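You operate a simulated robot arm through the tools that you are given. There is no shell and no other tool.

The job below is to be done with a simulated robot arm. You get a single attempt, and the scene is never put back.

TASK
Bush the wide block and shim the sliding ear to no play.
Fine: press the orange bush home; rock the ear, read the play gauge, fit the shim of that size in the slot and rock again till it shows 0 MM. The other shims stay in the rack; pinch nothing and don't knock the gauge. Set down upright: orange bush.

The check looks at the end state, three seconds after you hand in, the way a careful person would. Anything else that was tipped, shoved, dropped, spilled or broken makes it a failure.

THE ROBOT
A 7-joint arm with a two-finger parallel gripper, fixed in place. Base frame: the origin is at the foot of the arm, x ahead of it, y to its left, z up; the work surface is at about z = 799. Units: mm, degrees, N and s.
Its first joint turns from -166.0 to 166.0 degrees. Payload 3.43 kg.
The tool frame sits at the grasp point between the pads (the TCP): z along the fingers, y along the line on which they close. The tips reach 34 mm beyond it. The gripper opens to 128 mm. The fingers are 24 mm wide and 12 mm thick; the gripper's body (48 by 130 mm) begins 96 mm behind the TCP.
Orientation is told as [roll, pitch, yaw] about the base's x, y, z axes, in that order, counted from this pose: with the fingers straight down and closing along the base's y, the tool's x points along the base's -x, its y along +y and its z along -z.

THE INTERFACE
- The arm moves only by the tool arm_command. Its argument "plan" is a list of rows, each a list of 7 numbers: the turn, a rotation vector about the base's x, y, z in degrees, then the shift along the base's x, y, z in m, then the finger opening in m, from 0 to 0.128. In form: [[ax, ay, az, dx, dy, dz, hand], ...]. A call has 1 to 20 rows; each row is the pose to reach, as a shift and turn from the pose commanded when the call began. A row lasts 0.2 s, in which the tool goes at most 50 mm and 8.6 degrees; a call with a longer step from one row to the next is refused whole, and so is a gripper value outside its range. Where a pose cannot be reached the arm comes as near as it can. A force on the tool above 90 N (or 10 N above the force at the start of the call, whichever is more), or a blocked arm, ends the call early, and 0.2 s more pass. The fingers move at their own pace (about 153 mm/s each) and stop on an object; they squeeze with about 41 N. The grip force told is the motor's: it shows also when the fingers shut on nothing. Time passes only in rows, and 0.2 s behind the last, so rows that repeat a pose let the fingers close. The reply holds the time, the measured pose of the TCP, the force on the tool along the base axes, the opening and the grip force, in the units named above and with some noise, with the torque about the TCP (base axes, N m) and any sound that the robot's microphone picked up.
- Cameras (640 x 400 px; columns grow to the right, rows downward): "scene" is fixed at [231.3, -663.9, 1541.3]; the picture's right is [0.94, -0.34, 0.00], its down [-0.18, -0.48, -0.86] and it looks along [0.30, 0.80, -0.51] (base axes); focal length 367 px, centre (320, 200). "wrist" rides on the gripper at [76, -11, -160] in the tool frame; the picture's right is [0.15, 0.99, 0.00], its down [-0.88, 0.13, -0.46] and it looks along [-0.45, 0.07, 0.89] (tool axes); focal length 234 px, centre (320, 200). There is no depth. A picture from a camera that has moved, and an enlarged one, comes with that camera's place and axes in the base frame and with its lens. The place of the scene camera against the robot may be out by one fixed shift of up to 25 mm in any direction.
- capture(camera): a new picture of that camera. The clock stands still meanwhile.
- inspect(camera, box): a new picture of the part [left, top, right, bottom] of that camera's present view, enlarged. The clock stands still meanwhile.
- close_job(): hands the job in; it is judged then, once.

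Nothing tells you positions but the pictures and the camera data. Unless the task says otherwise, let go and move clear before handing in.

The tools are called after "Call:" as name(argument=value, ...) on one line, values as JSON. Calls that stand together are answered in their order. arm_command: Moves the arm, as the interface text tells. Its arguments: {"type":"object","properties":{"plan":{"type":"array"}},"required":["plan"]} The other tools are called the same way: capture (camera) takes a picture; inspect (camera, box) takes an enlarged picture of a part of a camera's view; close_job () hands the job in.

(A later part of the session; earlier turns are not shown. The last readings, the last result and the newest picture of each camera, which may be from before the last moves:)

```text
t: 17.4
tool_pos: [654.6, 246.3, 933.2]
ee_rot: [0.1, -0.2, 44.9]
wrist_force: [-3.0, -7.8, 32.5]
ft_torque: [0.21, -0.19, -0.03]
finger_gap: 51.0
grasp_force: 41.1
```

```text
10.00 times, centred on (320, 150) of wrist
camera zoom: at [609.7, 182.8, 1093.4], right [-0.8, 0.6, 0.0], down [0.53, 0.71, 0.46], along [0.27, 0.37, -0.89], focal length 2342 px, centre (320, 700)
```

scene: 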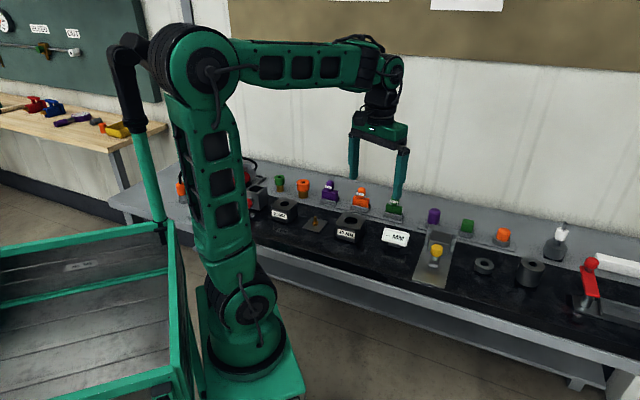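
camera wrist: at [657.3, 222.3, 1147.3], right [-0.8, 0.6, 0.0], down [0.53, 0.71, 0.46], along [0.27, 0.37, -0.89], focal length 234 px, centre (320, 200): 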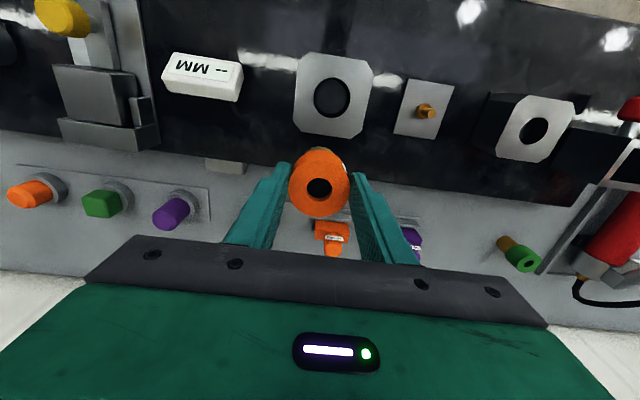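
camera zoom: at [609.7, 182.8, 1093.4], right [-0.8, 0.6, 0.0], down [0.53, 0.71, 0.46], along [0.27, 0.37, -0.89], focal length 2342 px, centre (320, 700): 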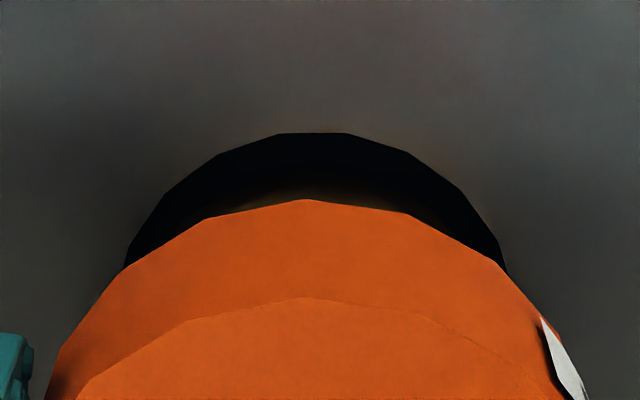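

The shank has touched the back rim of the bore (32 N), so it sits roughly 3 mm too far back. I raise a little, shift toward the robot and look again.

Call:
arm_command(plan=[[0, 0, 0, 0, 0, 0.005, 0.04], [0, 0, 0, -0.002, -0.002, 0.005, 0.04], [0, 0, 0, -0.002, -0.002, 0.003, 0.04], [0, 0, 0, -0.002, -0.002, 0.003, 0.04]])

Call:
inspect(camera="scene", box=[343, 205, 375, 225])

Call:
inspect(camera="wrist", box=[288, 130, 352, 170])

```text
t: 18.4
tool_pos: [654.3, 242.6, 935.6]
ee_rot: [0.2, 0.0, 44.9]
wrist_force: [-0.1, 1.0, -1.7]
ft_torque: [-0.03, 0.01, -0.01]
finger_gap: 50.9
grasp_force: 40.4
```

```text
16.00 times, centred on (359, 215) of scene
camera zoom: at [231.3, -663.9, 1541.3], right [0.94, -0.34, 0.0], down [-0.18, -0.48, -0.86], along [0.3, 0.8, -0.51], focal length 5875 px, centre (-304, -40)
```

zoom: 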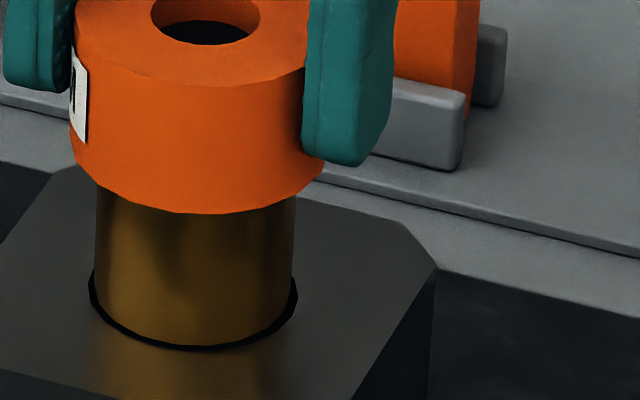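

```text
10.00 times, centred on (320, 150) of wrist
camera zoom: at [608.1, 180.2, 1095.3], right [-0.8, 0.6, 0.0], down [0.53, 0.71, 0.46], along [0.27, 0.37, -0.89], focal length 2342 px, centre (320, 700)
```

zoom: 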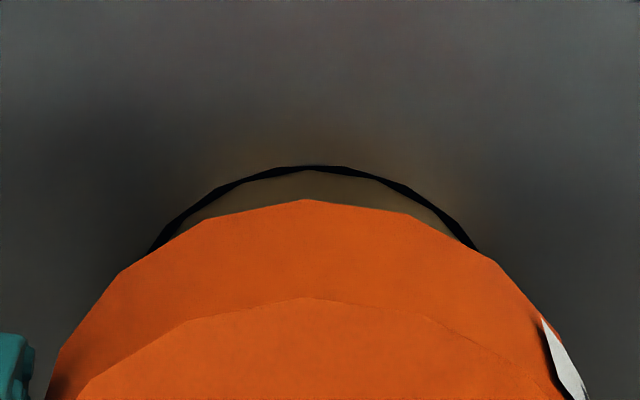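

Now the gap around the shank looks even and there is no contact force. I lower in small steps.

Call:
arm_command(plan=[[0, 0, 0, 0.0003, 0, -0.003, 0.04], [0, 0, 0, 0.0003, 0, -0.006, 0.04], [0, 0, 0, 0.0003, 0, -0.009, 0.04], [0, 0, 0, 0.0003, 0, -0.012, 0.04]])

Call:
inspect(camera="scene", box=[343, 205, 375, 225])

Call:
inspect(camera="wrist", box=[288, 130, 352, 170])

```text
t: 19.4
tool_pos: [653.2, 244.3, 924.2]
ee_rot: [0.2, -0.1, 45.0]
wrist_force: [0.1, 0.0, -1.8]
ft_torque: [-0.04, 0.0, 0.0]
finger_gap: 51.1
grasp_force: 40.9
```

```text
16.00 times, centred on (359, 215) of scene
camera zoom: at [231.3, -663.9, 1541.3], right [0.94, -0.34, 0.0], down [-0.18, -0.48, -0.86], along [0.3, 0.8, -0.51], focal length 5875 px, centre (-304, -40)
```

zoom: 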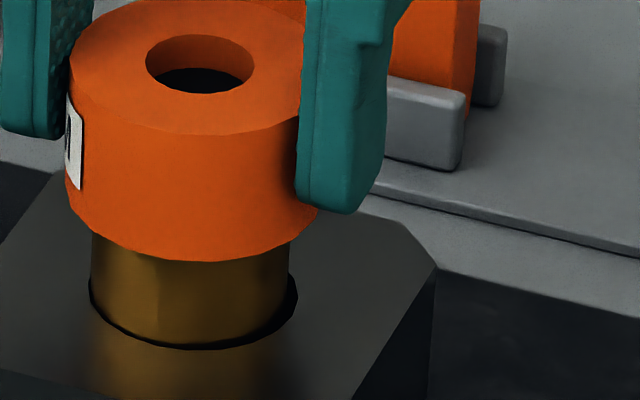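

```text
10.00 times, centred on (320, 150) of wrist
camera zoom: at [607.9, 181.1, 1083.5], right [-0.8, 0.6, 0.0], down [0.53, 0.71, 0.46], along [0.27, 0.37, -0.89], focal length 2342 px, centre (320, 700)
```

zoom: 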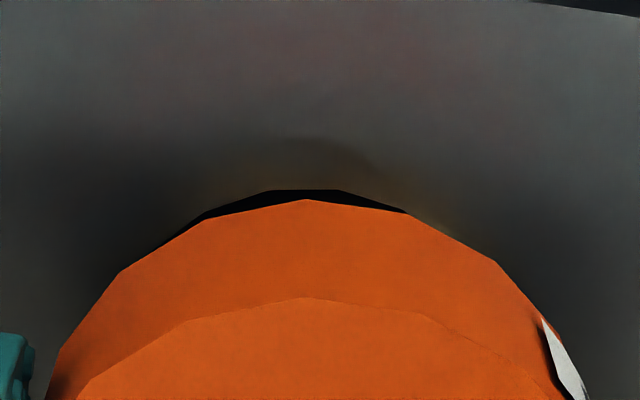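

It is entering the bore without force, with about 23 mm left. I correct slightly to the right and keep lowering.

Call:
arm_command(plan=[[0, 0, 0, 0.0006, -0.0003, -0.003, 0.04], [0, 0, 0, 0.0006, -0.0003, -0.006, 0.04], [0, 0, 0, 0.0006, -0.0003, -0.009, 0.04], [0, 0, 0, 0.0006, -0.0003, -0.012, 0.04], [0, 0, 0, 0.0006, -0.0003, -0.015, 0.04]])

Call:
inspect(camera="scene", box=[343, 205, 375, 225])

```text
t: 20.6
tool_pos: [654.5, 243.5, 909.6]
ee_rot: [0.1, 0.1, 44.9]
wrist_force: [-2.9, -0.6, 10.6]
ft_torque: [-0.24, 0.34, 0.01]
finger_gap: 51.1
grasp_force: 41.4
```

```text
16.00 times, centred on (359, 215) of scene
camera zoom: at [231.3, -663.9, 1541.3], right [0.94, -0.34, 0.0], down [-0.18, -0.48, -0.86], along [0.3, 0.8, -0.51], focal length 5875 px, centre (-304, -40)
```

zoom: 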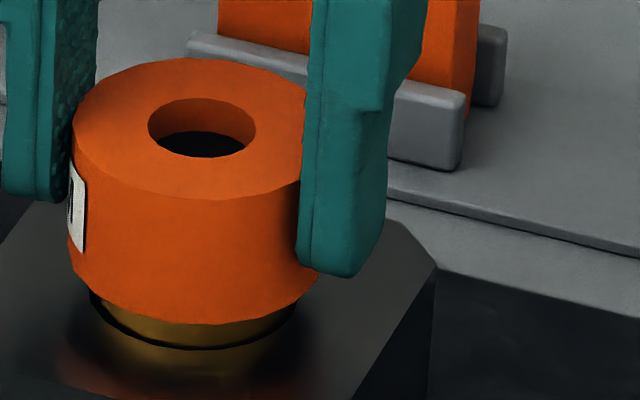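

Nearly home, with light friction (about 12 N). I continue down gently.

Call:
arm_command(plan=[[0, 0, 0, -0.0003, 0, -0.002, 0.04], [0, 0, 0, -0.0003, 0, -0.004, 0.04], [0, 0, 0, -0.0003, 0, -0.006, 0.04], [0, 0, 0, -0.0003, 0, -0.007, 0.04]])

Call:
inspect(camera="scene", box=[343, 205, 375, 225])

```text
t: 21.6
tool_pos: [654.8, 243.9, 903.0]
ee_rot: [0.1, -0.1, 44.9]
wrist_force: [3.5, -1.5, 11.8]
ft_torque: [-0.32, -0.22, 0.05]
finger_gap: 50.9
grasp_force: 41.2
```

```text
16.00 times, centred on (359, 215) of scene
camera zoom: at [231.3, -663.9, 1541.3], right [0.94, -0.34, 0.0], down [-0.18, -0.48, -0.86], along [0.3, 0.8, -0.51], focal length 5875 px, centre (-304, -40)
```

zoom: 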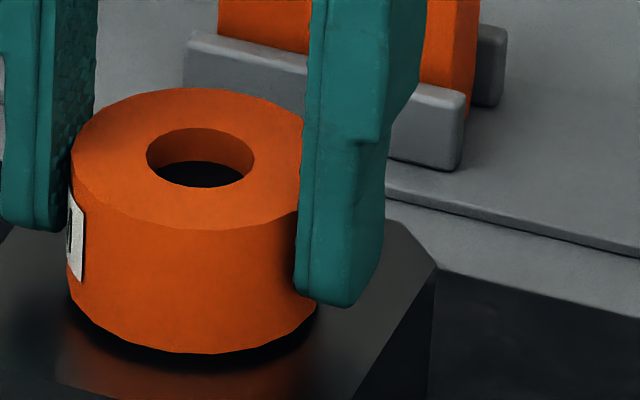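

Call:
arm_command(plan=[[0, 0, 0, 0, 0, -0.001, 0.04], [0, 0, 0, 0, 0, -0.002, 0.04], [0, 0, 0, 0, 0, -0.003, 0.04], [0, 0, 0, 0, 0, -0.004, 0.04], [0, 0, 0, 0, 0, -0.004, 0.04]])

Call:
inspect(camera="scene", box=[343, 205, 375, 225])

```text
t: 22.8
tool_pos: [654.4, 243.6, 898.8]
ee_rot: [0.3, -0.1, 45.0]
wrist_force: [1.0, 0.4, 20.9]
ft_torque: [-0.42, 0.13, 0.05]
finger_gap: 51.0
grasp_force: 41.5
```

```text
16.00 times, centred on (359, 215) of scene
camera zoom: at [231.3, -663.9, 1541.3], right [0.94, -0.34, 0.0], down [-0.18, -0.48, -0.86], along [0.3, 0.8, -0.51], focal length 5875 px, centre (-304, -40)
```

zoom: 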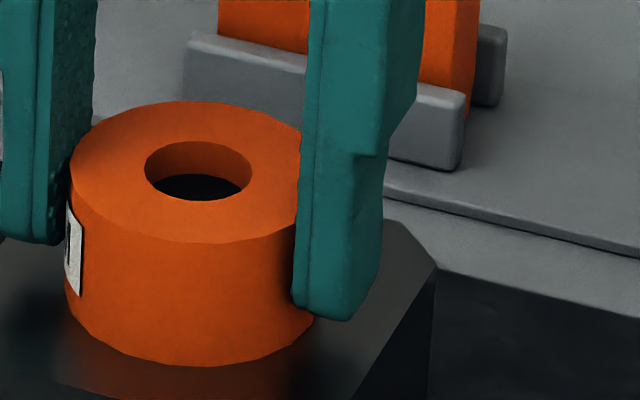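

Call:
arm_command(plan=[[0, 0, 0, 0, 0, -0.001, 0.04], [0, 0, 0, 0, 0, -0.002, 0.04], [0, 0, 0, 0, 0, -0.003, 0.04], [0, 0, 0, 0, 0, -0.003, 0.04]])

Call:
inspect(camera="scene", box=[343, 205, 375, 225])

```text
t: 23.8
tool_pos: [654.8, 243.6, 896.9]
ee_rot: [0.2, -0.2, 44.9]
wrist_force: [0.4, 3.6, 41.0]
ft_torque: [-0.12, -0.52, 0.04]
finger_gap: 51.0
grasp_force: 41.1
```

```text
16.00 times, centred on (359, 215) of scene
camera zoom: at [231.3, -663.9, 1541.3], right [0.94, -0.34, 0.0], down [-0.18, -0.48, -0.86], along [0.3, 0.8, -0.51], focal length 5875 px, centre (-304, -40)
```

zoom: 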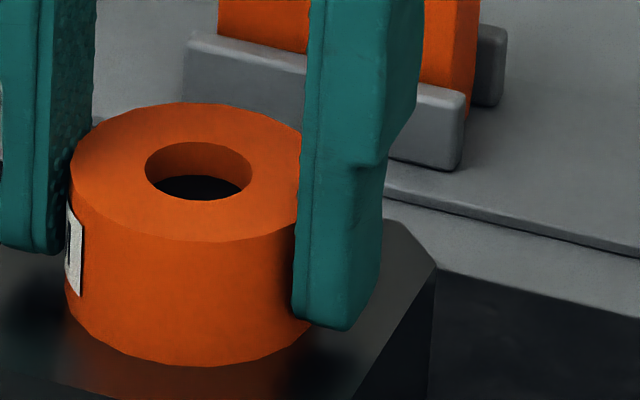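

The bush stopped moving and the fingers began to slide, so it seems seated. I release, rise and inspect the head-to-block joint.

Call:
arm_command(plan=[[0, 0, 0, 0, 0, 0.003, 0.06], [0, 0, 0, 0, 0, 0.003, 0.08], [0, 0, 0, 0, 0, 0.02, 0.08], [0, 0, 0, 0, 0, 0.06, 0.08], [0, 0, 0, 0, 0, 0.06, 0.08]])

Call:
inspect(camera="scene", box=[339, 205, 371, 225])

Call:
inspect(camera="wrist", box=[260, 110, 380, 185])

```text
t: 25.0
tool_pos: [656.3, 243.4, 954.6]
ee_rot: [0.2, 0.0, 45.0]
wrist_force: [-0.3, -0.2, 0.9]
ft_torque: [0.0, -0.01, 0.0]
finger_gap: 80.1
grasp_force: 0.0
```

```text
16.00 times, centred on (355, 215) of scene
camera zoom: at [231.3, -663.9, 1541.3], right [0.94, -0.34, 0.0], down [-0.18, -0.48, -0.86], along [0.3, 0.8, -0.51], focal length 5875 px, centre (-240, -40)
```

zoom: 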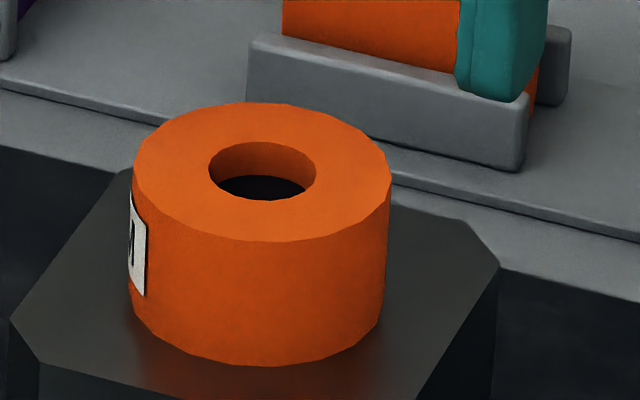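

```text
5.33 times, centred on (320, 148) of wrist
camera zoom: at [611.0, 180.0, 1113.5], right [-0.8, 0.6, 0.0], down [0.53, 0.71, 0.46], along [0.27, 0.37, -0.89], focal length 1249 px, centre (320, 480)
```

zoom: 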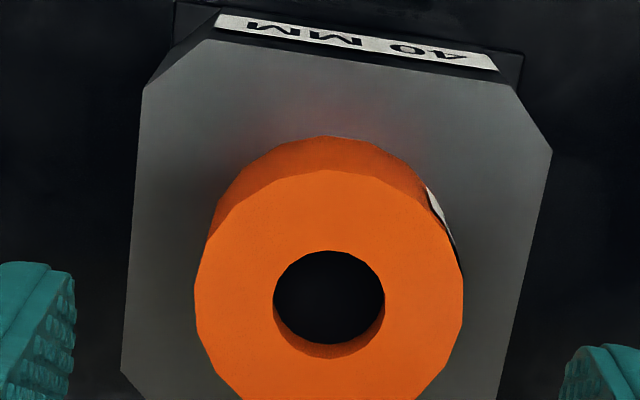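

The head lies flat on the block with no visible gap. For certainty I press straight down on the head's rim with the nearly closed fingers.

Call:
arm_command(plan=[[0, 0, 0, -0.0018, 0.0015, 0, 0.028], [0, 0, 0, -0.0018, 0.0015, -0.01, 0.028], [0, 0, 0, -0.0018, 0.0015, -0.02, 0.028], [0, 0, 0, -0.0018, 0.0015, -0.028, 0.028], [0, 0, 0, -0.0018, 0.0015, -0.031, 0.028], [0, 0, 0, -0.0018, 0.0015, -0.033, 0.028], [0, 0, 0, -0.0018, 0.0015, -0.035, 0.028], [0, 0, 0, -0.0018, 0.0015, -0.0365, 0.028]])

Call:
inspect(camera="scene", box=[339, 205, 371, 225])

```text
t: 26.8
tool_pos: [653.1, 245.0, 918.8]
ee_rot: [0.1, -0.1, 44.9]
wrist_force: [-1.6, -2.1, 19.9]
ft_torque: [-0.29, -0.05, 0.03]
finger_gap: 28.2
grasp_force: 0.1
```

```text
16.00 times, centred on (355, 215) of scene
camera zoom: at [231.3, -663.9, 1541.3], right [0.94, -0.34, 0.0], down [-0.18, -0.48, -0.86], along [0.3, 0.8, -0.51], focal length 5875 px, centre (-240, -40)
```

zoom: 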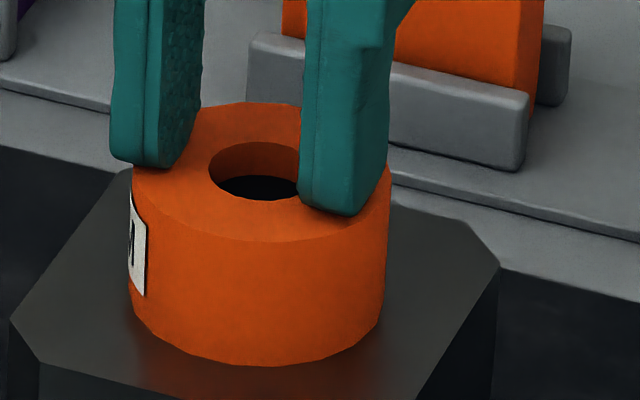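

Call:
arm_command(plan=[[0, 0, 0, 0, 0, -0.001, 0.028], [0, 0, 0, 0, 0, -0.002, 0.028], [0, 0, 0, 0, 0, -0.003, 0.028], [0, 0, 0, 0, 0, -0.003, 0.028]])

Call:
inspect(camera="scene", box=[339, 205, 371, 225])

```text
t: 27.8
tool_pos: [652.0, 244.7, 919.6]
ee_rot: [0.1, -0.5, 44.9]
wrist_force: [-6.2, -8.4, 88.2]
ft_torque: [-0.74, 0.38, 0.02]
finger_gap: 28.2
grasp_force: 0.0
```

```text
16.00 times, centred on (355, 215) of scene
camera zoom: at [231.3, -663.9, 1541.3], right [0.94, -0.34, 0.0], down [-0.18, -0.48, -0.86], along [0.3, 0.8, -0.51], focal length 5875 px, centre (-240, -40)
```

zoom: 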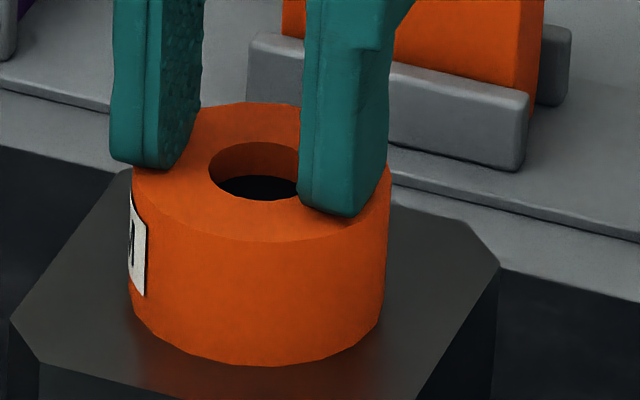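

At 88 N the bush didn't move at all, so it is home. I rise and travel high to above the ear's yellow knob.

Call:
arm_command(plan=[[0, 0, 0, 0, 0, 0.01, 0.028], [0, 0, 0, 0, 0, 0.05, 0.04], [0, 0, 0, 0, 0, 0.09, 0.08], [0, 0, 0, 0.028, -0.037, 0.09, 0.08], [0, 0, 0, 0.056, -0.074, 0.09, 0.08], [0, 0, 0, 0.084, -0.111, 0.09, 0.08], [0, 0, 0, 0.112, -0.148, 0.09, 0.08], [0, 0, 0, 0.14, -0.185, 0.09, 0.08], [0, 0, 0, 0.168, -0.222, 0.09, 0.08], [0, 0, 0, 0.17, -0.226, 0.09, 0.08], [0, 0, 0, 0.17, -0.226, 0.09, 0.08]])

Call:
capture(camera="wrist")

Call:
inspect(camera="wrist", box=[260, 80, 380, 200])

Call:
inspect(camera="scene", box=[380, 190, 480, 280])

```text
t: 30.2
tool_pos: [822.5, 20.4, 1006.0]
ee_rot: [0.3, 0.0, 45.0]
wrist_force: [0.0, -0.5, 0.9]
ft_torque: [0.02, -0.01, -0.03]
finger_gap: 80.0
grasp_force: 0.1
```

```text
taken
camera wrist: at [776.4, -43.8, 1164.8], right [-0.8, 0.6, 0.0], down [0.53, 0.71, 0.46], along [0.27, 0.37, -0.89], focal length 234 px, centre (320, 200)
```

wrist: 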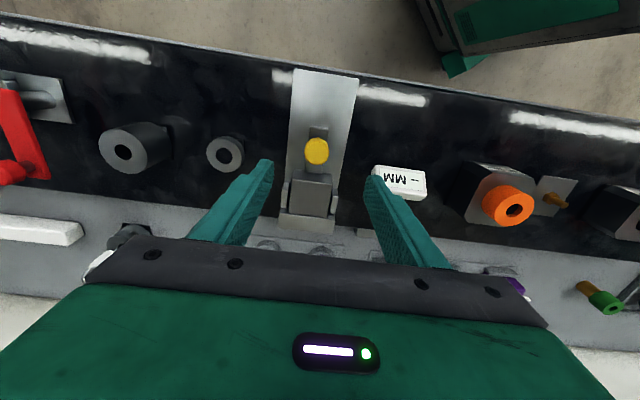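

```text
3.33 times, centred on (320, 140) of wrist
camera zoom: at [776.4, -43.8, 1164.8], right [-0.8, 0.6, 0.0], down [0.53, 0.71, 0.46], along [0.27, 0.37, -0.89], focal length 781 px, centre (320, 400)
```

zoom: 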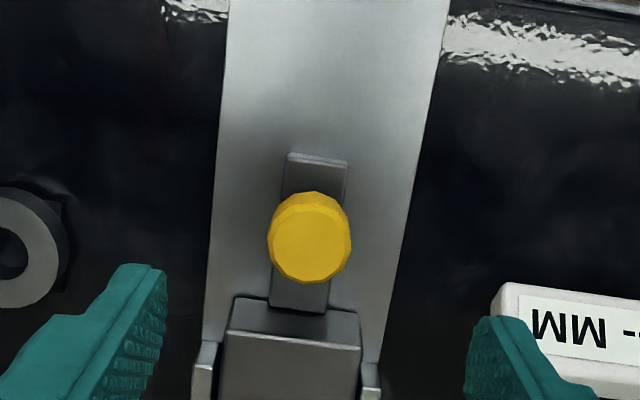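

```text
4.44 times, centred on (430, 235) of scene
camera zoom: at [231.3, -663.9, 1541.3], right [0.94, -0.34, 0.0], down [-0.18, -0.48, -0.86], along [0.3, 0.8, -0.51], focal length 1632 px, centre (-169, 44)
```

zoom: 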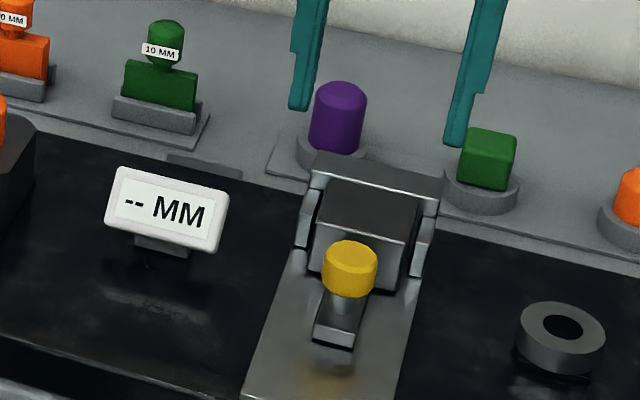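

The knob is a few millimetres ahead of the tool axis, top near z 860. I lower partway to refine its position.

Call:
arm_command(plan=[[0, 0, 0, 0.006, 0.001, -0.03, 0.07], [0, 0, 0, 0.006, 0.001, -0.06, 0.07], [0, 0, 0, 0.006, 0.001, -0.075, 0.07], [0, 0, 0, 0.006, 0.001, -0.075, 0.07]])

Call:
capture(camera="wrist")

Call:
inspect(camera="wrist", box=[260, 100, 380, 200])

Call:
inspect(camera="scene", box=[400, 200, 472, 268])

```text
t: 31.2
tool_pos: [829.5, 19.3, 931.0]
ee_rot: [0.2, 0.0, 45.0]
wrist_force: [-0.1, 0.9, -1.1]
ft_torque: [0.0, -0.02, 0.0]
finger_gap: 70.2
grasp_force: 0.0
```

```text
taken
camera wrist: at [783.1, -43.0, 1090.4], right [-0.8, 0.6, 0.0], down [0.53, 0.71, 0.46], along [0.27, 0.37, -0.89], focal length 234 px, centre (320, 200)
```

wrist: 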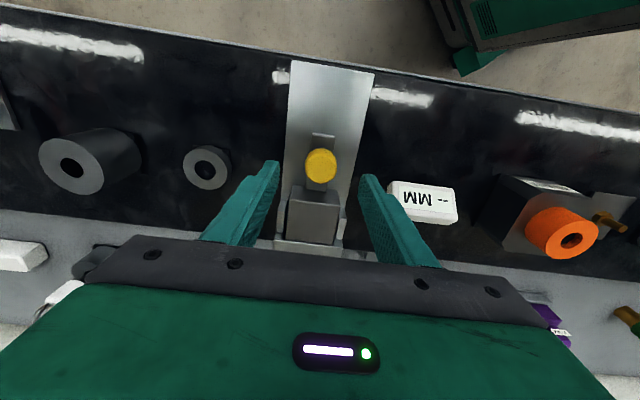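

```text
4.00 times, centred on (320, 150) of wrist
camera zoom: at [783.1, -43.0, 1090.4], right [-0.8, 0.6, 0.0], down [0.53, 0.71, 0.46], along [0.27, 0.37, -0.89], focal length 937 px, centre (320, 400)
```

zoom: 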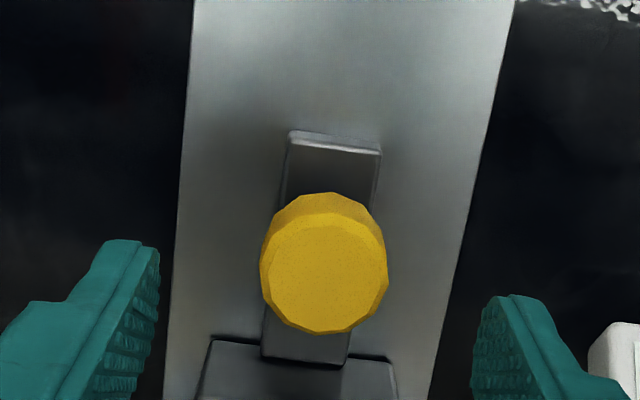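

```text
5.88 times, centred on (436, 234) of scene
camera zoom: at [231.3, -663.9, 1541.3], right [0.94, -0.34, 0.0], down [-0.18, -0.48, -0.86], along [0.3, 0.8, -0.51], focal length 2160 px, centre (-362, 0)
```

zoom: 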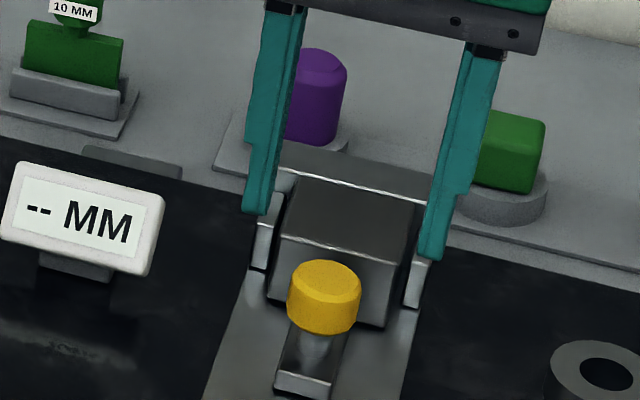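

Depth is still loose, so I lower to just about knob height with the fingers well clear on each side and compare in both views.

Call:
arm_command(plan=[[0, 0, 0, -0.001, 0.001, -0.01, 0.07], [0, 0, 0, -0.001, 0.001, -0.02, 0.07], [0, 0, 0, -0.001, 0.001, -0.028, 0.07], [0, 0, 0, -0.001, 0.001, -0.028, 0.07]])

Call:
inspect(camera="wrist", box=[240, 120, 400, 220])

Call:
inspect(camera="scene", box=[400, 210, 472, 268])

```text
t: 32.2
tool_pos: [828.3, 21.9, 903.8]
ee_rot: [0.2, -0.1, 45.0]
wrist_force: [-0.2, 0.2, 0.8]
ft_torque: [0.02, 0.0, 0.0]
finger_gap: 69.9
grasp_force: 0.0
```

```text
4.00 times, centred on (320, 170) of wrist
camera zoom: at [781.5, -41.5, 1061.7], right [-0.8, 0.6, 0.0], down [0.53, 0.71, 0.46], along [0.27, 0.37, -0.89], focal length 937 px, centre (320, 320)
```

zoom: 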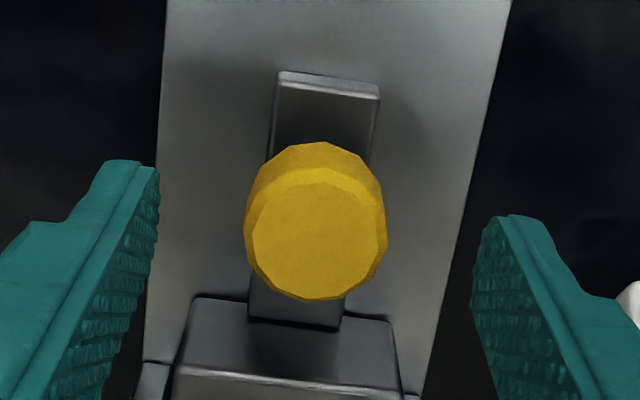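

```text
6.90 times, centred on (436, 239) of scene
camera zoom: at [231.3, -663.9, 1541.3], right [0.94, -0.34, 0.0], down [-0.18, -0.48, -0.86], along [0.3, 0.8, -0.51], focal length 2532 px, centre (-480, -69)
```

zoom: 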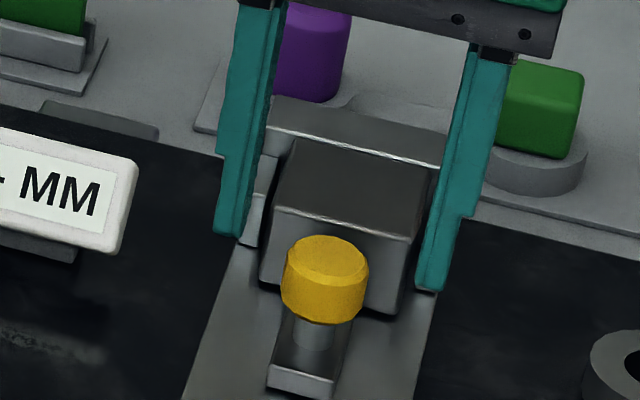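

The knob top is at z≈868 and it is centred between the fingers within 2 mm. I lower around it and close.

Call:
arm_command(plan=[[0, 0, 0, 0, 0, -0.01, 0.07], [0, 0, 0, 0, 0, -0.018, 0.07], [0, 0, 0, 0, 0, -0.018, 0.05], [0, 0, 0, 0, 0, -0.018, 0.03], [0, 0, 0, 0, 0, -0.018, 0.022], [0, 0, 0, 0, 0, -0.018, 0.022]])

Call:
inspect(camera="wrist", box=[240, 120, 400, 220])

Call:
inspect(camera="scene", box=[370, 200, 472, 268])

```text
t: 33.6
tool_pos: [827.9, 21.3, 884.8]
ee_rot: [0.2, 0.0, 45.0]
wrist_force: [7.4, -6.6, -6.2]
ft_torque: [-0.16, -0.48, -0.08]
finger_gap: 33.3
grasp_force: 44.9
```

```text
4.00 times, centred on (320, 170) of wrist
camera zoom: at [781.2, -42.0, 1043.2], right [-0.8, 0.6, 0.0], down [0.53, 0.71, 0.46], along [0.27, 0.37, -0.89], focal length 937 px, centre (320, 320)
```

zoom: 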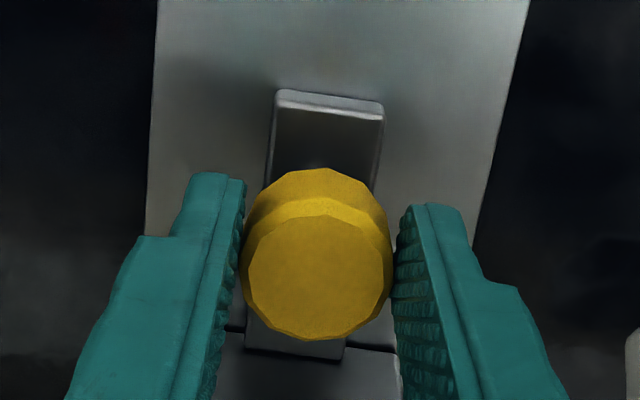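

```text
5.88 times, centred on (421, 234) of scene
camera zoom: at [231.3, -663.9, 1541.3], right [0.94, -0.34, 0.0], down [-0.18, -0.48, -0.86], along [0.3, 0.8, -0.51], focal length 2160 px, centre (-274, 0)
```

zoom: 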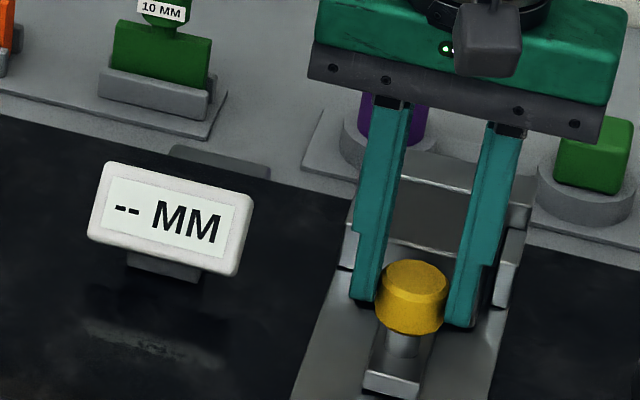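

The knob is gripped. I pull the ear toward the robot in small steps and watch force and gauge.

Call:
arm_command(plan=[[0, 0, 0, -0.0012, -0.0022, 0, 0.022], [0, 0, 0, -0.0033, -0.0043, 0, 0.022], [0, 0, 0, -0.0054, -0.0064, 0, 0.022], [0, 0, 0, -0.0075, -0.0085, 0, 0.022]])

Call:
inspect(camera="scene", box=[370, 200, 472, 268])

Call:
inspect(camera="wrist", box=[220, 100, 420, 260])

```text
t: 34.6
tool_pos: [819.8, 13.6, 883.9]
ee_rot: [0.3, 0.0, 45.1]
wrist_force: [1.1, 1.4, -4.5]
ft_torque: [-0.68, 0.7, 0.2]
finger_gap: 33.6
grasp_force: 44.5
```

```text
5.88 times, centred on (421, 234) of scene
camera zoom: at [231.3, -663.9, 1541.3], right [0.94, -0.34, 0.0], down [-0.18, -0.48, -0.86], along [0.3, 0.8, -0.51], focal length 2160 px, centre (-274, 0)
```

zoom: 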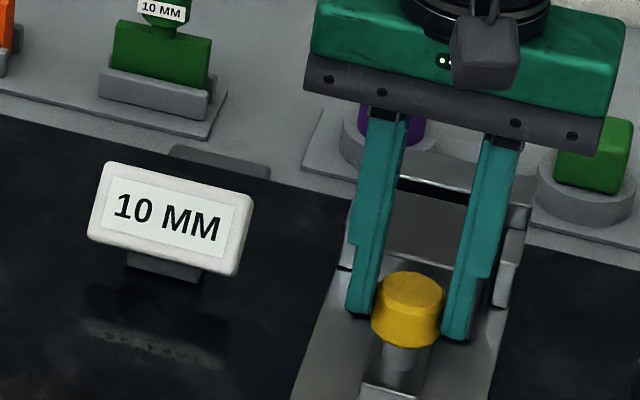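

```text
2.50 times, centred on (320, 180) of wrist
camera zoom: at [774.0, -49.8, 1043.2], right [-0.8, 0.59, 0.0], down [0.53, 0.71, 0.46], along [0.27, 0.37, -0.89], focal length 585 px, centre (320, 250)
```

zoom: 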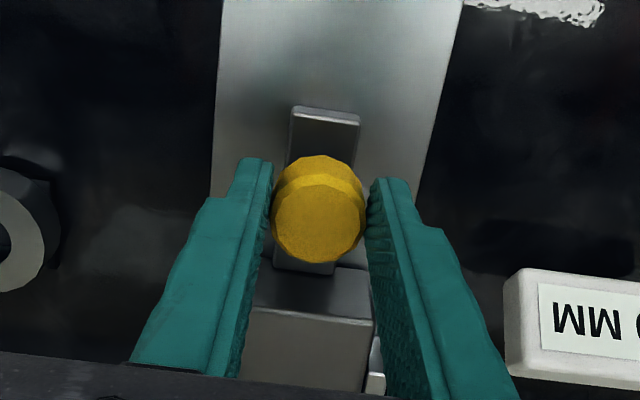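

The gauge now shows 10 MM after about 11 mm of travel, but the ear may go further. I keep pulling to find the end stop.

Call:
arm_command(plan=[[0, 0, 0, -0.002, -0.002, 0, 0.022], [0, 0, 0, -0.004, -0.004, 0, 0.022], [0, 0, 0, -0.006, -0.006, 0, 0.022], [0, 0, 0, -0.006, -0.006, 0, 0.022]])

Call:
inspect(camera="scene", box=[370, 200, 472, 268])

```text
t: 35.6
tool_pos: [815.6, 8.5, 884.5]
ee_rot: [0.1, -0.2, 45.0]
wrist_force: [25.8, 26.4, 2.0]
ft_torque: [0.72, -0.8, 0.01]
finger_gap: 33.9
grasp_force: 44.5
```

```text
5.88 times, centred on (421, 234) of scene
camera zoom: at [231.3, -663.9, 1541.3], right [0.94, -0.34, 0.0], down [-0.18, -0.48, -0.86], along [0.3, 0.8, -0.51], focal length 2160 px, centre (-274, 0)
```

zoom: 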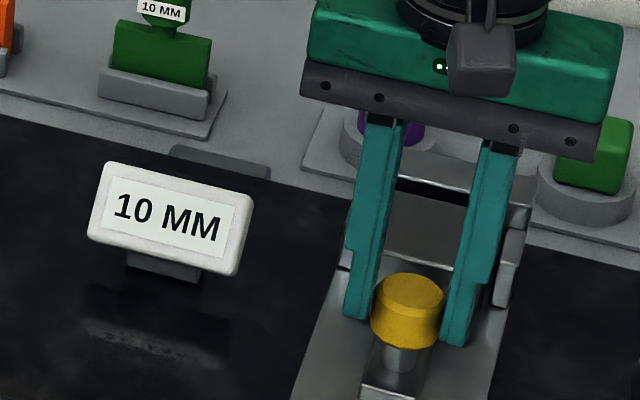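

I hit the end stop (37 N) with the gauge still at 10 MM. I push the ear back the other way to complete the rock.

Call:
arm_command(plan=[[0, 0, 0, 0.003, 0.003, 0, 0.022], [0, 0, 0, 0.006, 0.006, 0, 0.022], [0, 0, 0, 0.009, 0.009, 0, 0.022], [0, 0, 0, 0.012, 0.012, 0, 0.022], [0, 0, 0, 0.0145, 0.0145, 0, 0.022], [0, 0, 0, 0.0145, 0.0145, 0, 0.022]])

Call:
inspect(camera="scene", box=[370, 200, 472, 268])

```text
t: 37.0
tool_pos: [824.2, 18.8, 883.1]
ee_rot: [0.4, 0.3, 44.8]
wrist_force: [-33.3, -13.9, 14.2]
ft_torque: [-0.4, 0.76, 0.2]
finger_gap: 34.0
grasp_force: 44.9
```

```text
5.88 times, centred on (421, 234) of scene
camera zoom: at [231.3, -663.9, 1541.3], right [0.94, -0.34, 0.0], down [-0.18, -0.48, -0.86], along [0.3, 0.8, -0.51], focal length 2160 px, centre (-274, 0)
```

zoom: 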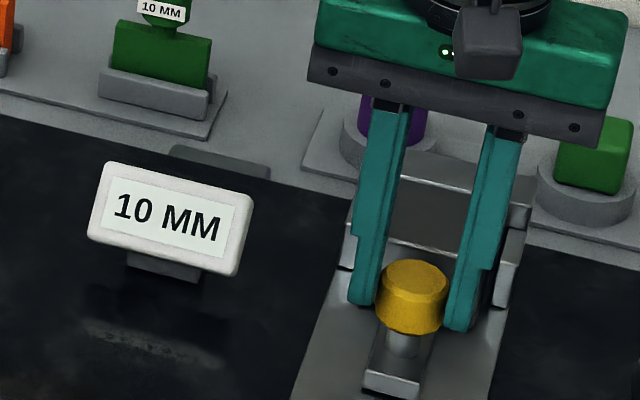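

Rocked both ways, the gauge reads 10 MM, so the green 10 MM shim is the right one. I pull the ear to the robot side to open the slot, then let go and rise.

Call:
arm_command(plan=[[0, 0, 0, -0.003, -0.003, 0, 0.022], [0, 0, 0, -0.006, -0.006, 0, 0.022], [0, 0, 0, -0.009, -0.009, 0, 0.022], [0, 0, 0, -0.0125, -0.0125, 0, 0.022], [0, 0, 0, -0.0125, -0.0125, 0, 0.022]])

Call:
inspect(camera="scene", box=[370, 200, 472, 268])

```text
t: 38.2
tool_pos: [817.6, 10.7, 884.3]
ee_rot: [0.1, 0.0, 45.1]
wrist_force: [-1.5, 15.6, -8.3]
ft_torque: [0.6, -0.33, 0.1]
finger_gap: 33.4
grasp_force: 44.8
```

```text
5.88 times, centred on (421, 234) of scene
camera zoom: at [231.3, -663.9, 1541.3], right [0.94, -0.34, 0.0], down [-0.18, -0.48, -0.86], along [0.3, 0.8, -0.51], focal length 2160 px, centre (-274, 0)
```

zoom: 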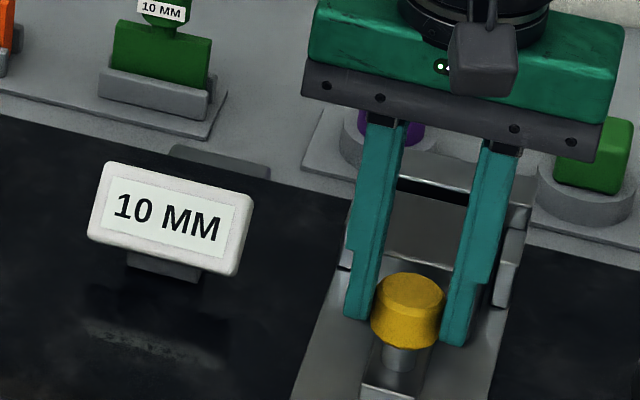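

The ear is at its robot-side stop and the slot is open behind it. I open, rise clear and look at the slot.

Call:
arm_command(plan=[[0, 0, 0, 0, 0, 0, 0.05], [0, 0, 0, 0, 0, 0, 0.07], [0, 0, 0, 0, 0, 0.02, 0.07], [0, 0, 0, 0, 0, 0.06, 0.07], [0, 0, 0, 0, 0, 0.1, 0.09], [0, 0, 0, 0, 0, 0.1, 0.09]])

Call:
capture(camera="wrist")

Call:
inspect(camera="wrist", box=[260, 120, 380, 240])

Call:
inspect(camera="scene", box=[370, 200, 472, 268])

```text
t: 39.6
tool_pos: [815.9, 8.2, 984.5]
ee_rot: [0.3, -0.1, 45.0]
wrist_force: [0.4, 0.3, -0.3]
ft_torque: [0.0, 0.01, 0.04]
finger_gap: 90.1
grasp_force: 0.0
```

```text
taken
camera wrist: at [770.9, -54.6, 1143.3], right [-0.8, 0.6, 0.0], down [0.53, 0.71, 0.46], along [0.27, 0.37, -0.89], focal length 234 px, centre (320, 200)
```

wrist: 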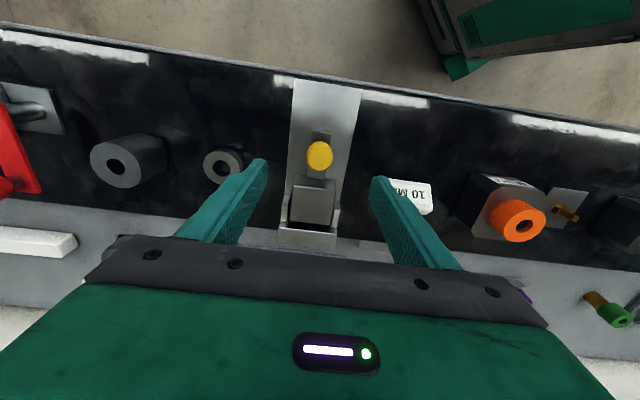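

```text
3.33 times, centred on (320, 180) of wrist
camera zoom: at [770.9, -54.6, 1143.3], right [-0.8, 0.6, 0.0], down [0.53, 0.71, 0.46], along [0.27, 0.37, -0.89], focal length 781 px, centre (320, 267)
```

zoom: 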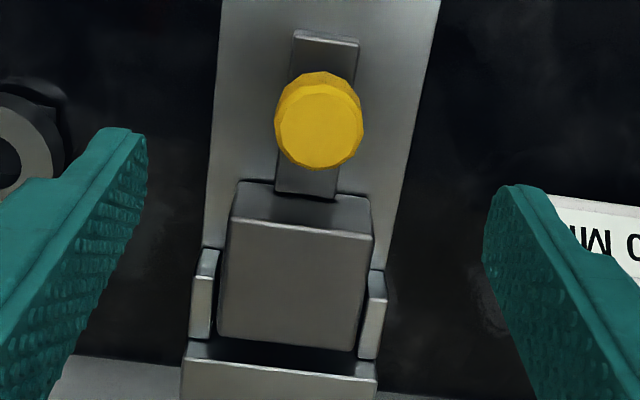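

```text
5.88 times, centred on (421, 234) of scene
camera zoom: at [231.3, -663.9, 1541.3], right [0.94, -0.34, 0.0], down [-0.18, -0.48, -0.86], along [0.3, 0.8, -0.51], focal length 2160 px, centre (-274, 0)
```

zoom: 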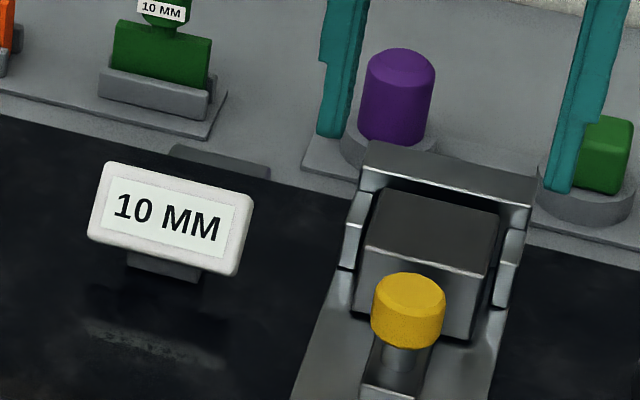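

The slot shows as a dark gap between the ear block and the back wall. Next I go over the green 10 MM shim in the rack, staying high.

Call:
arm_command(plan=[[0, 0, 0, 0.008, 0.047, 0.01, 0.09], [0, 0, 0, 0.016, 0.094, 0.02, 0.09], [0, 0, 0, 0.024, 0.141, 0.02, 0.09], [0, 0, 0, 0.032, 0.188, 0.02, 0.09], [0, 0, 0, 0.04, 0.235, 0.02, 0.09], [0, 0, 0, 0.048, 0.282, 0.02, 0.09], [0, 0, 0, 0.055, 0.325, 0.01, 0.09], [0, 0, 0, 0.055, 0.325, 0, 0.09]])

Call:
capture(camera="wrist")

Call:
inspect(camera="wrist", box=[240, 100, 400, 220])

Call:
inspect(camera="scene", box=[340, 150, 440, 230])

```text
t: 41.4
tool_pos: [873.8, 333.7, 983.5]
ee_rot: [0.2, 0.0, 45.0]
wrist_force: [-0.1, 0.2, 0.2]
ft_torque: [0.0, 0.01, -0.03]
finger_gap: 89.8
grasp_force: 0.1
```

```text
taken
camera wrist: at [827.6, 271.8, 1142.6], right [-0.8, 0.6, 0.0], down [0.53, 0.71, 0.46], along [0.27, 0.37, -0.89], focal length 234 px, centre (320, 200)
```

wrist: 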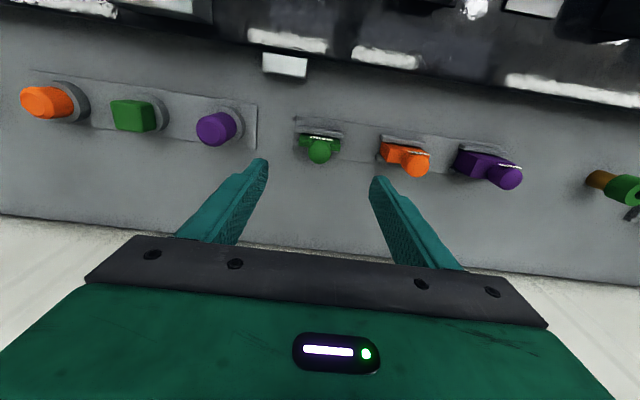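

```text
3.33 times, centred on (320, 160) of wrist
camera zoom: at [827.6, 271.8, 1142.6], right [-0.8, 0.6, 0.0], down [0.53, 0.71, 0.46], along [0.27, 0.37, -0.89], focal length 781 px, centre (320, 333)
```

zoom: 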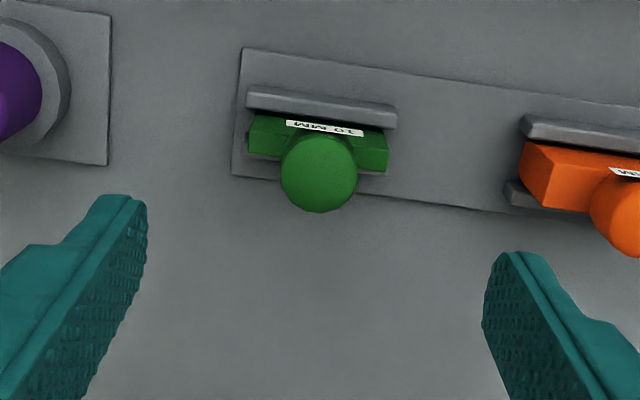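

```text
5.00 times, centred on (390, 190) of scene
camera zoom: at [231.3, -663.9, 1541.3], right [0.94, -0.34, 0.0], down [-0.18, -0.48, -0.86], along [0.3, 0.8, -0.51], focal length 1836 px, centre (-30, 250)
```

zoom: 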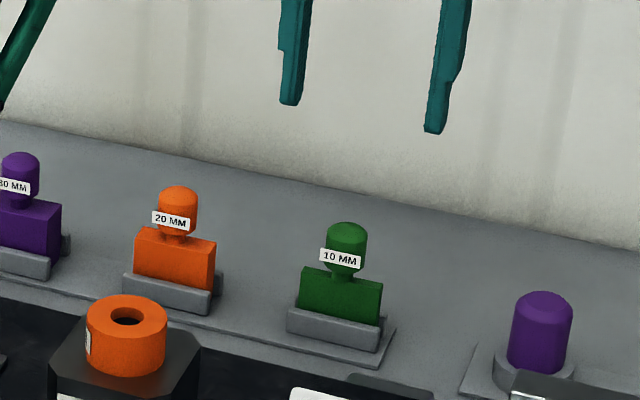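

The handle of the green shim is nearly under the tool axis, its top near z 852. I lower to just above it with the fingers at 64 mm and measure again.

Call:
arm_command(plan=[[0, 0, 0, 0, 0.001, -0.03, 0.064], [0, 0, 0, 0, 0.002, -0.06, 0.064], [0, 0, 0, 0, 0.002, -0.083, 0.064], [0, 0, 0, 0, 0.002, -0.083, 0.064]])

Call:
inspect(camera="wrist", box=[240, 120, 400, 220])

Call:
inspect(camera="scene", box=[355, 170, 435, 220])

```text
t: 42.4
tool_pos: [873.6, 335.1, 900.1]
ee_rot: [0.2, 0.0, 45.0]
wrist_force: [-0.4, 0.0, 0.4]
ft_torque: [-0.01, 0.01, 0.0]
finger_gap: 63.9
grasp_force: 0.1
```

```text
4.00 times, centred on (320, 170) of wrist
camera zoom: at [826.7, 271.8, 1059.7], right [-0.8, 0.6, 0.0], down [0.53, 0.71, 0.46], along [0.27, 0.37, -0.89], focal length 937 px, centre (320, 320)
```

zoom: 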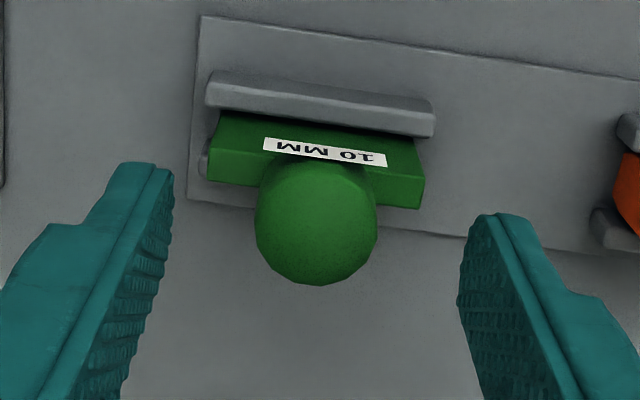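

```text
8.00 times, centred on (395, 195) of scene
camera zoom: at [231.3, -663.9, 1541.3], right [0.94, -0.34, 0.0], down [-0.18, -0.48, -0.86], along [0.3, 0.8, -0.51], focal length 2938 px, centre (-280, 240)
```

zoom: 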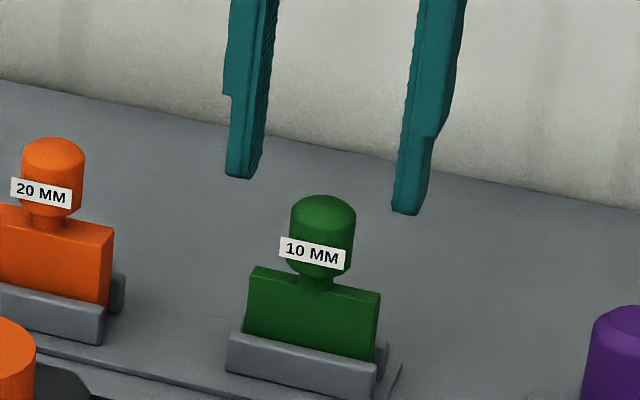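

Call:
arm_command(plan=[[0, 0, 0, 0.0013, 0.001, -0.01, 0.064], [0, 0, 0, 0.0013, 0.001, -0.02, 0.064], [0, 0, 0, 0.0013, 0.001, -0.034, 0.064], [0, 0, 0, 0.0013, 0.001, -0.034, 0.064]])

Call:
inspect(camera="wrist", box=[240, 130, 400, 230])

Call:
inspect(camera="scene", box=[355, 170, 435, 220])

```text
t: 43.4
tool_pos: [873.2, 336.2, 866.4]
ee_rot: [0.2, 0.0, 45.0]
wrist_force: [0.5, 0.3, -0.7]
ft_torque: [0.03, 0.0, 0.01]
finger_gap: 63.9
grasp_force: 0.0
```

```text
4.00 times, centred on (320, 180) of wrist
camera zoom: at [827.1, 272.4, 1026.3], right [-0.8, 0.6, 0.0], down [0.53, 0.71, 0.46], along [0.27, 0.37, -0.89], focal length 937 px, centre (320, 280)
```

zoom: 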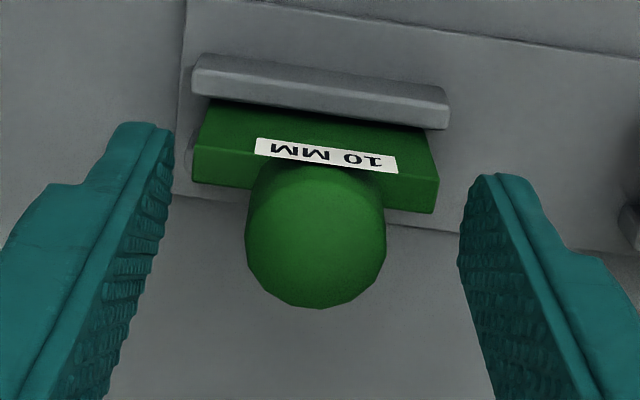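

```text
8.00 times, centred on (395, 195) of scene
camera zoom: at [231.3, -663.9, 1541.3], right [0.94, -0.34, 0.0], down [-0.18, -0.48, -0.86], along [0.3, 0.8, -0.51], focal length 2938 px, centre (-280, 240)
```

zoom: 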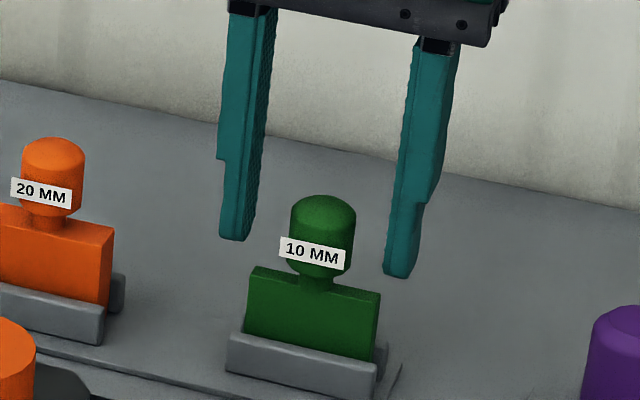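

The fingers straddle the green handle, aligned to about a millimetre. I close on it.

Call:
arm_command(plan=[[0, 0, 0, 0, 0, 0, 0.04], [0, 0, 0, 0, 0, 0, 0.024], [0, 0, 0, 0, 0, 0, 0.018], [0, 0, 0, 0, 0, 0, 0.018]])

Call:
inspect(camera="wrist", box=[240, 130, 400, 230])

Call:
inspect(camera="scene", box=[355, 170, 435, 220])

```text
t: 44.4
tool_pos: [872.7, 335.8, 866.3]
ee_rot: [0.3, 0.1, 45.0]
wrist_force: [0.0, -1.5, 1.1]
ft_torque: [-0.12, -0.07, 0.01]
finger_gap: 29.0
grasp_force: 41.0
```

```text
4.00 times, centred on (320, 180) of wrist
camera zoom: at [827.2, 272.4, 1026.4], right [-0.8, 0.6, 0.0], down [0.53, 0.71, 0.46], along [0.27, 0.37, -0.89], focal length 937 px, centre (320, 280)
```

zoom: 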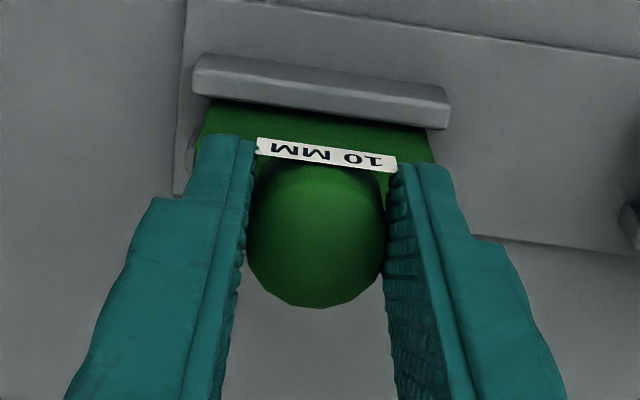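

```text
8.00 times, centred on (395, 195) of scene
camera zoom: at [231.3, -663.9, 1541.3], right [0.94, -0.34, 0.0], down [-0.18, -0.48, -0.86], along [0.3, 0.8, -0.51], focal length 2938 px, centre (-280, 240)
```

zoom: 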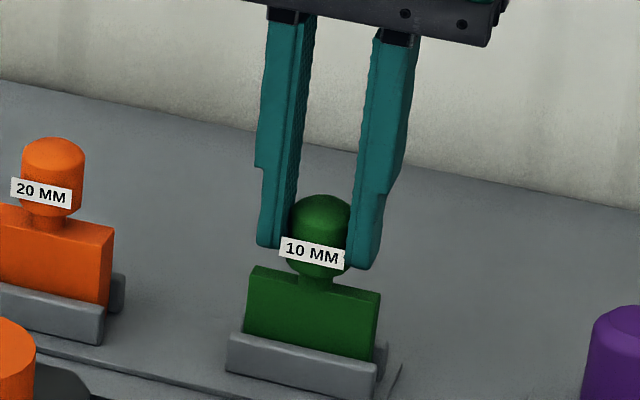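

The shim handle is held (29 mm). I lift it straight out of the rack.

Call:
arm_command(plan=[[0, 0, 0, 0, 0, 0.01, 0.018], [0, 0, 0, 0, 0, 0.025, 0.018], [0, 0, 0, 0, 0, 0.05, 0.018], [0, 0, 0, 0, 0, 0.085, 0.018], [0, 0, 0, 0, 0, 0.12, 0.018], [0, 0, 0, 0, 0, 0.12, 0.018]])

Call:
inspect(camera="wrist", box=[240, 130, 400, 230])

Call:
inspect(camera="scene", box=[340, 130, 440, 220])

```text
t: 45.8
tool_pos: [875.9, 336.2, 987.3]
ee_rot: [0.2, -0.1, 45.0]
wrist_force: [0.3, 0.1, -1.1]
ft_torque: [0.02, 0.02, -0.01]
finger_gap: 28.6
grasp_force: 41.3
```

```text
4.00 times, centred on (320, 180) of wrist
camera zoom: at [829.0, 273.4, 1146.6], right [-0.8, 0.6, 0.0], down [0.53, 0.71, 0.46], along [0.27, 0.37, -0.89], focal length 937 px, centre (320, 280)
```

zoom: 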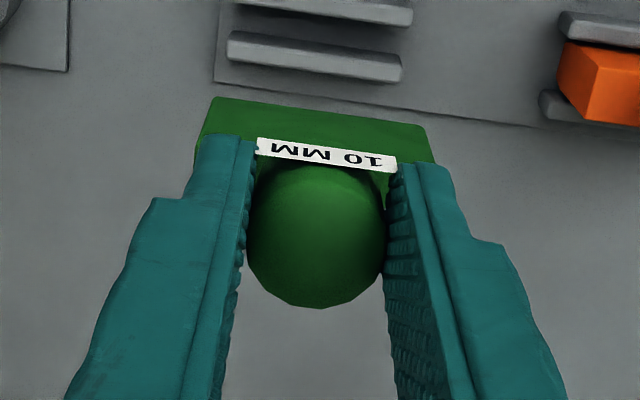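

```text
4.44 times, centred on (390, 175) of scene
camera zoom: at [231.3, -663.9, 1541.3], right [0.94, -0.34, 0.0], down [-0.18, -0.48, -0.86], along [0.3, 0.8, -0.51], focal length 1632 px, centre (9, 311)
```

zoom: 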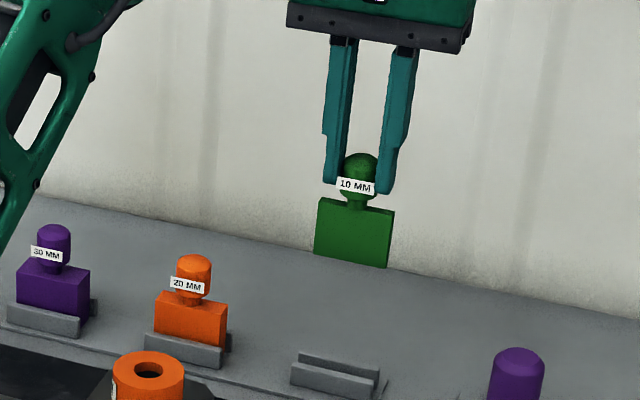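

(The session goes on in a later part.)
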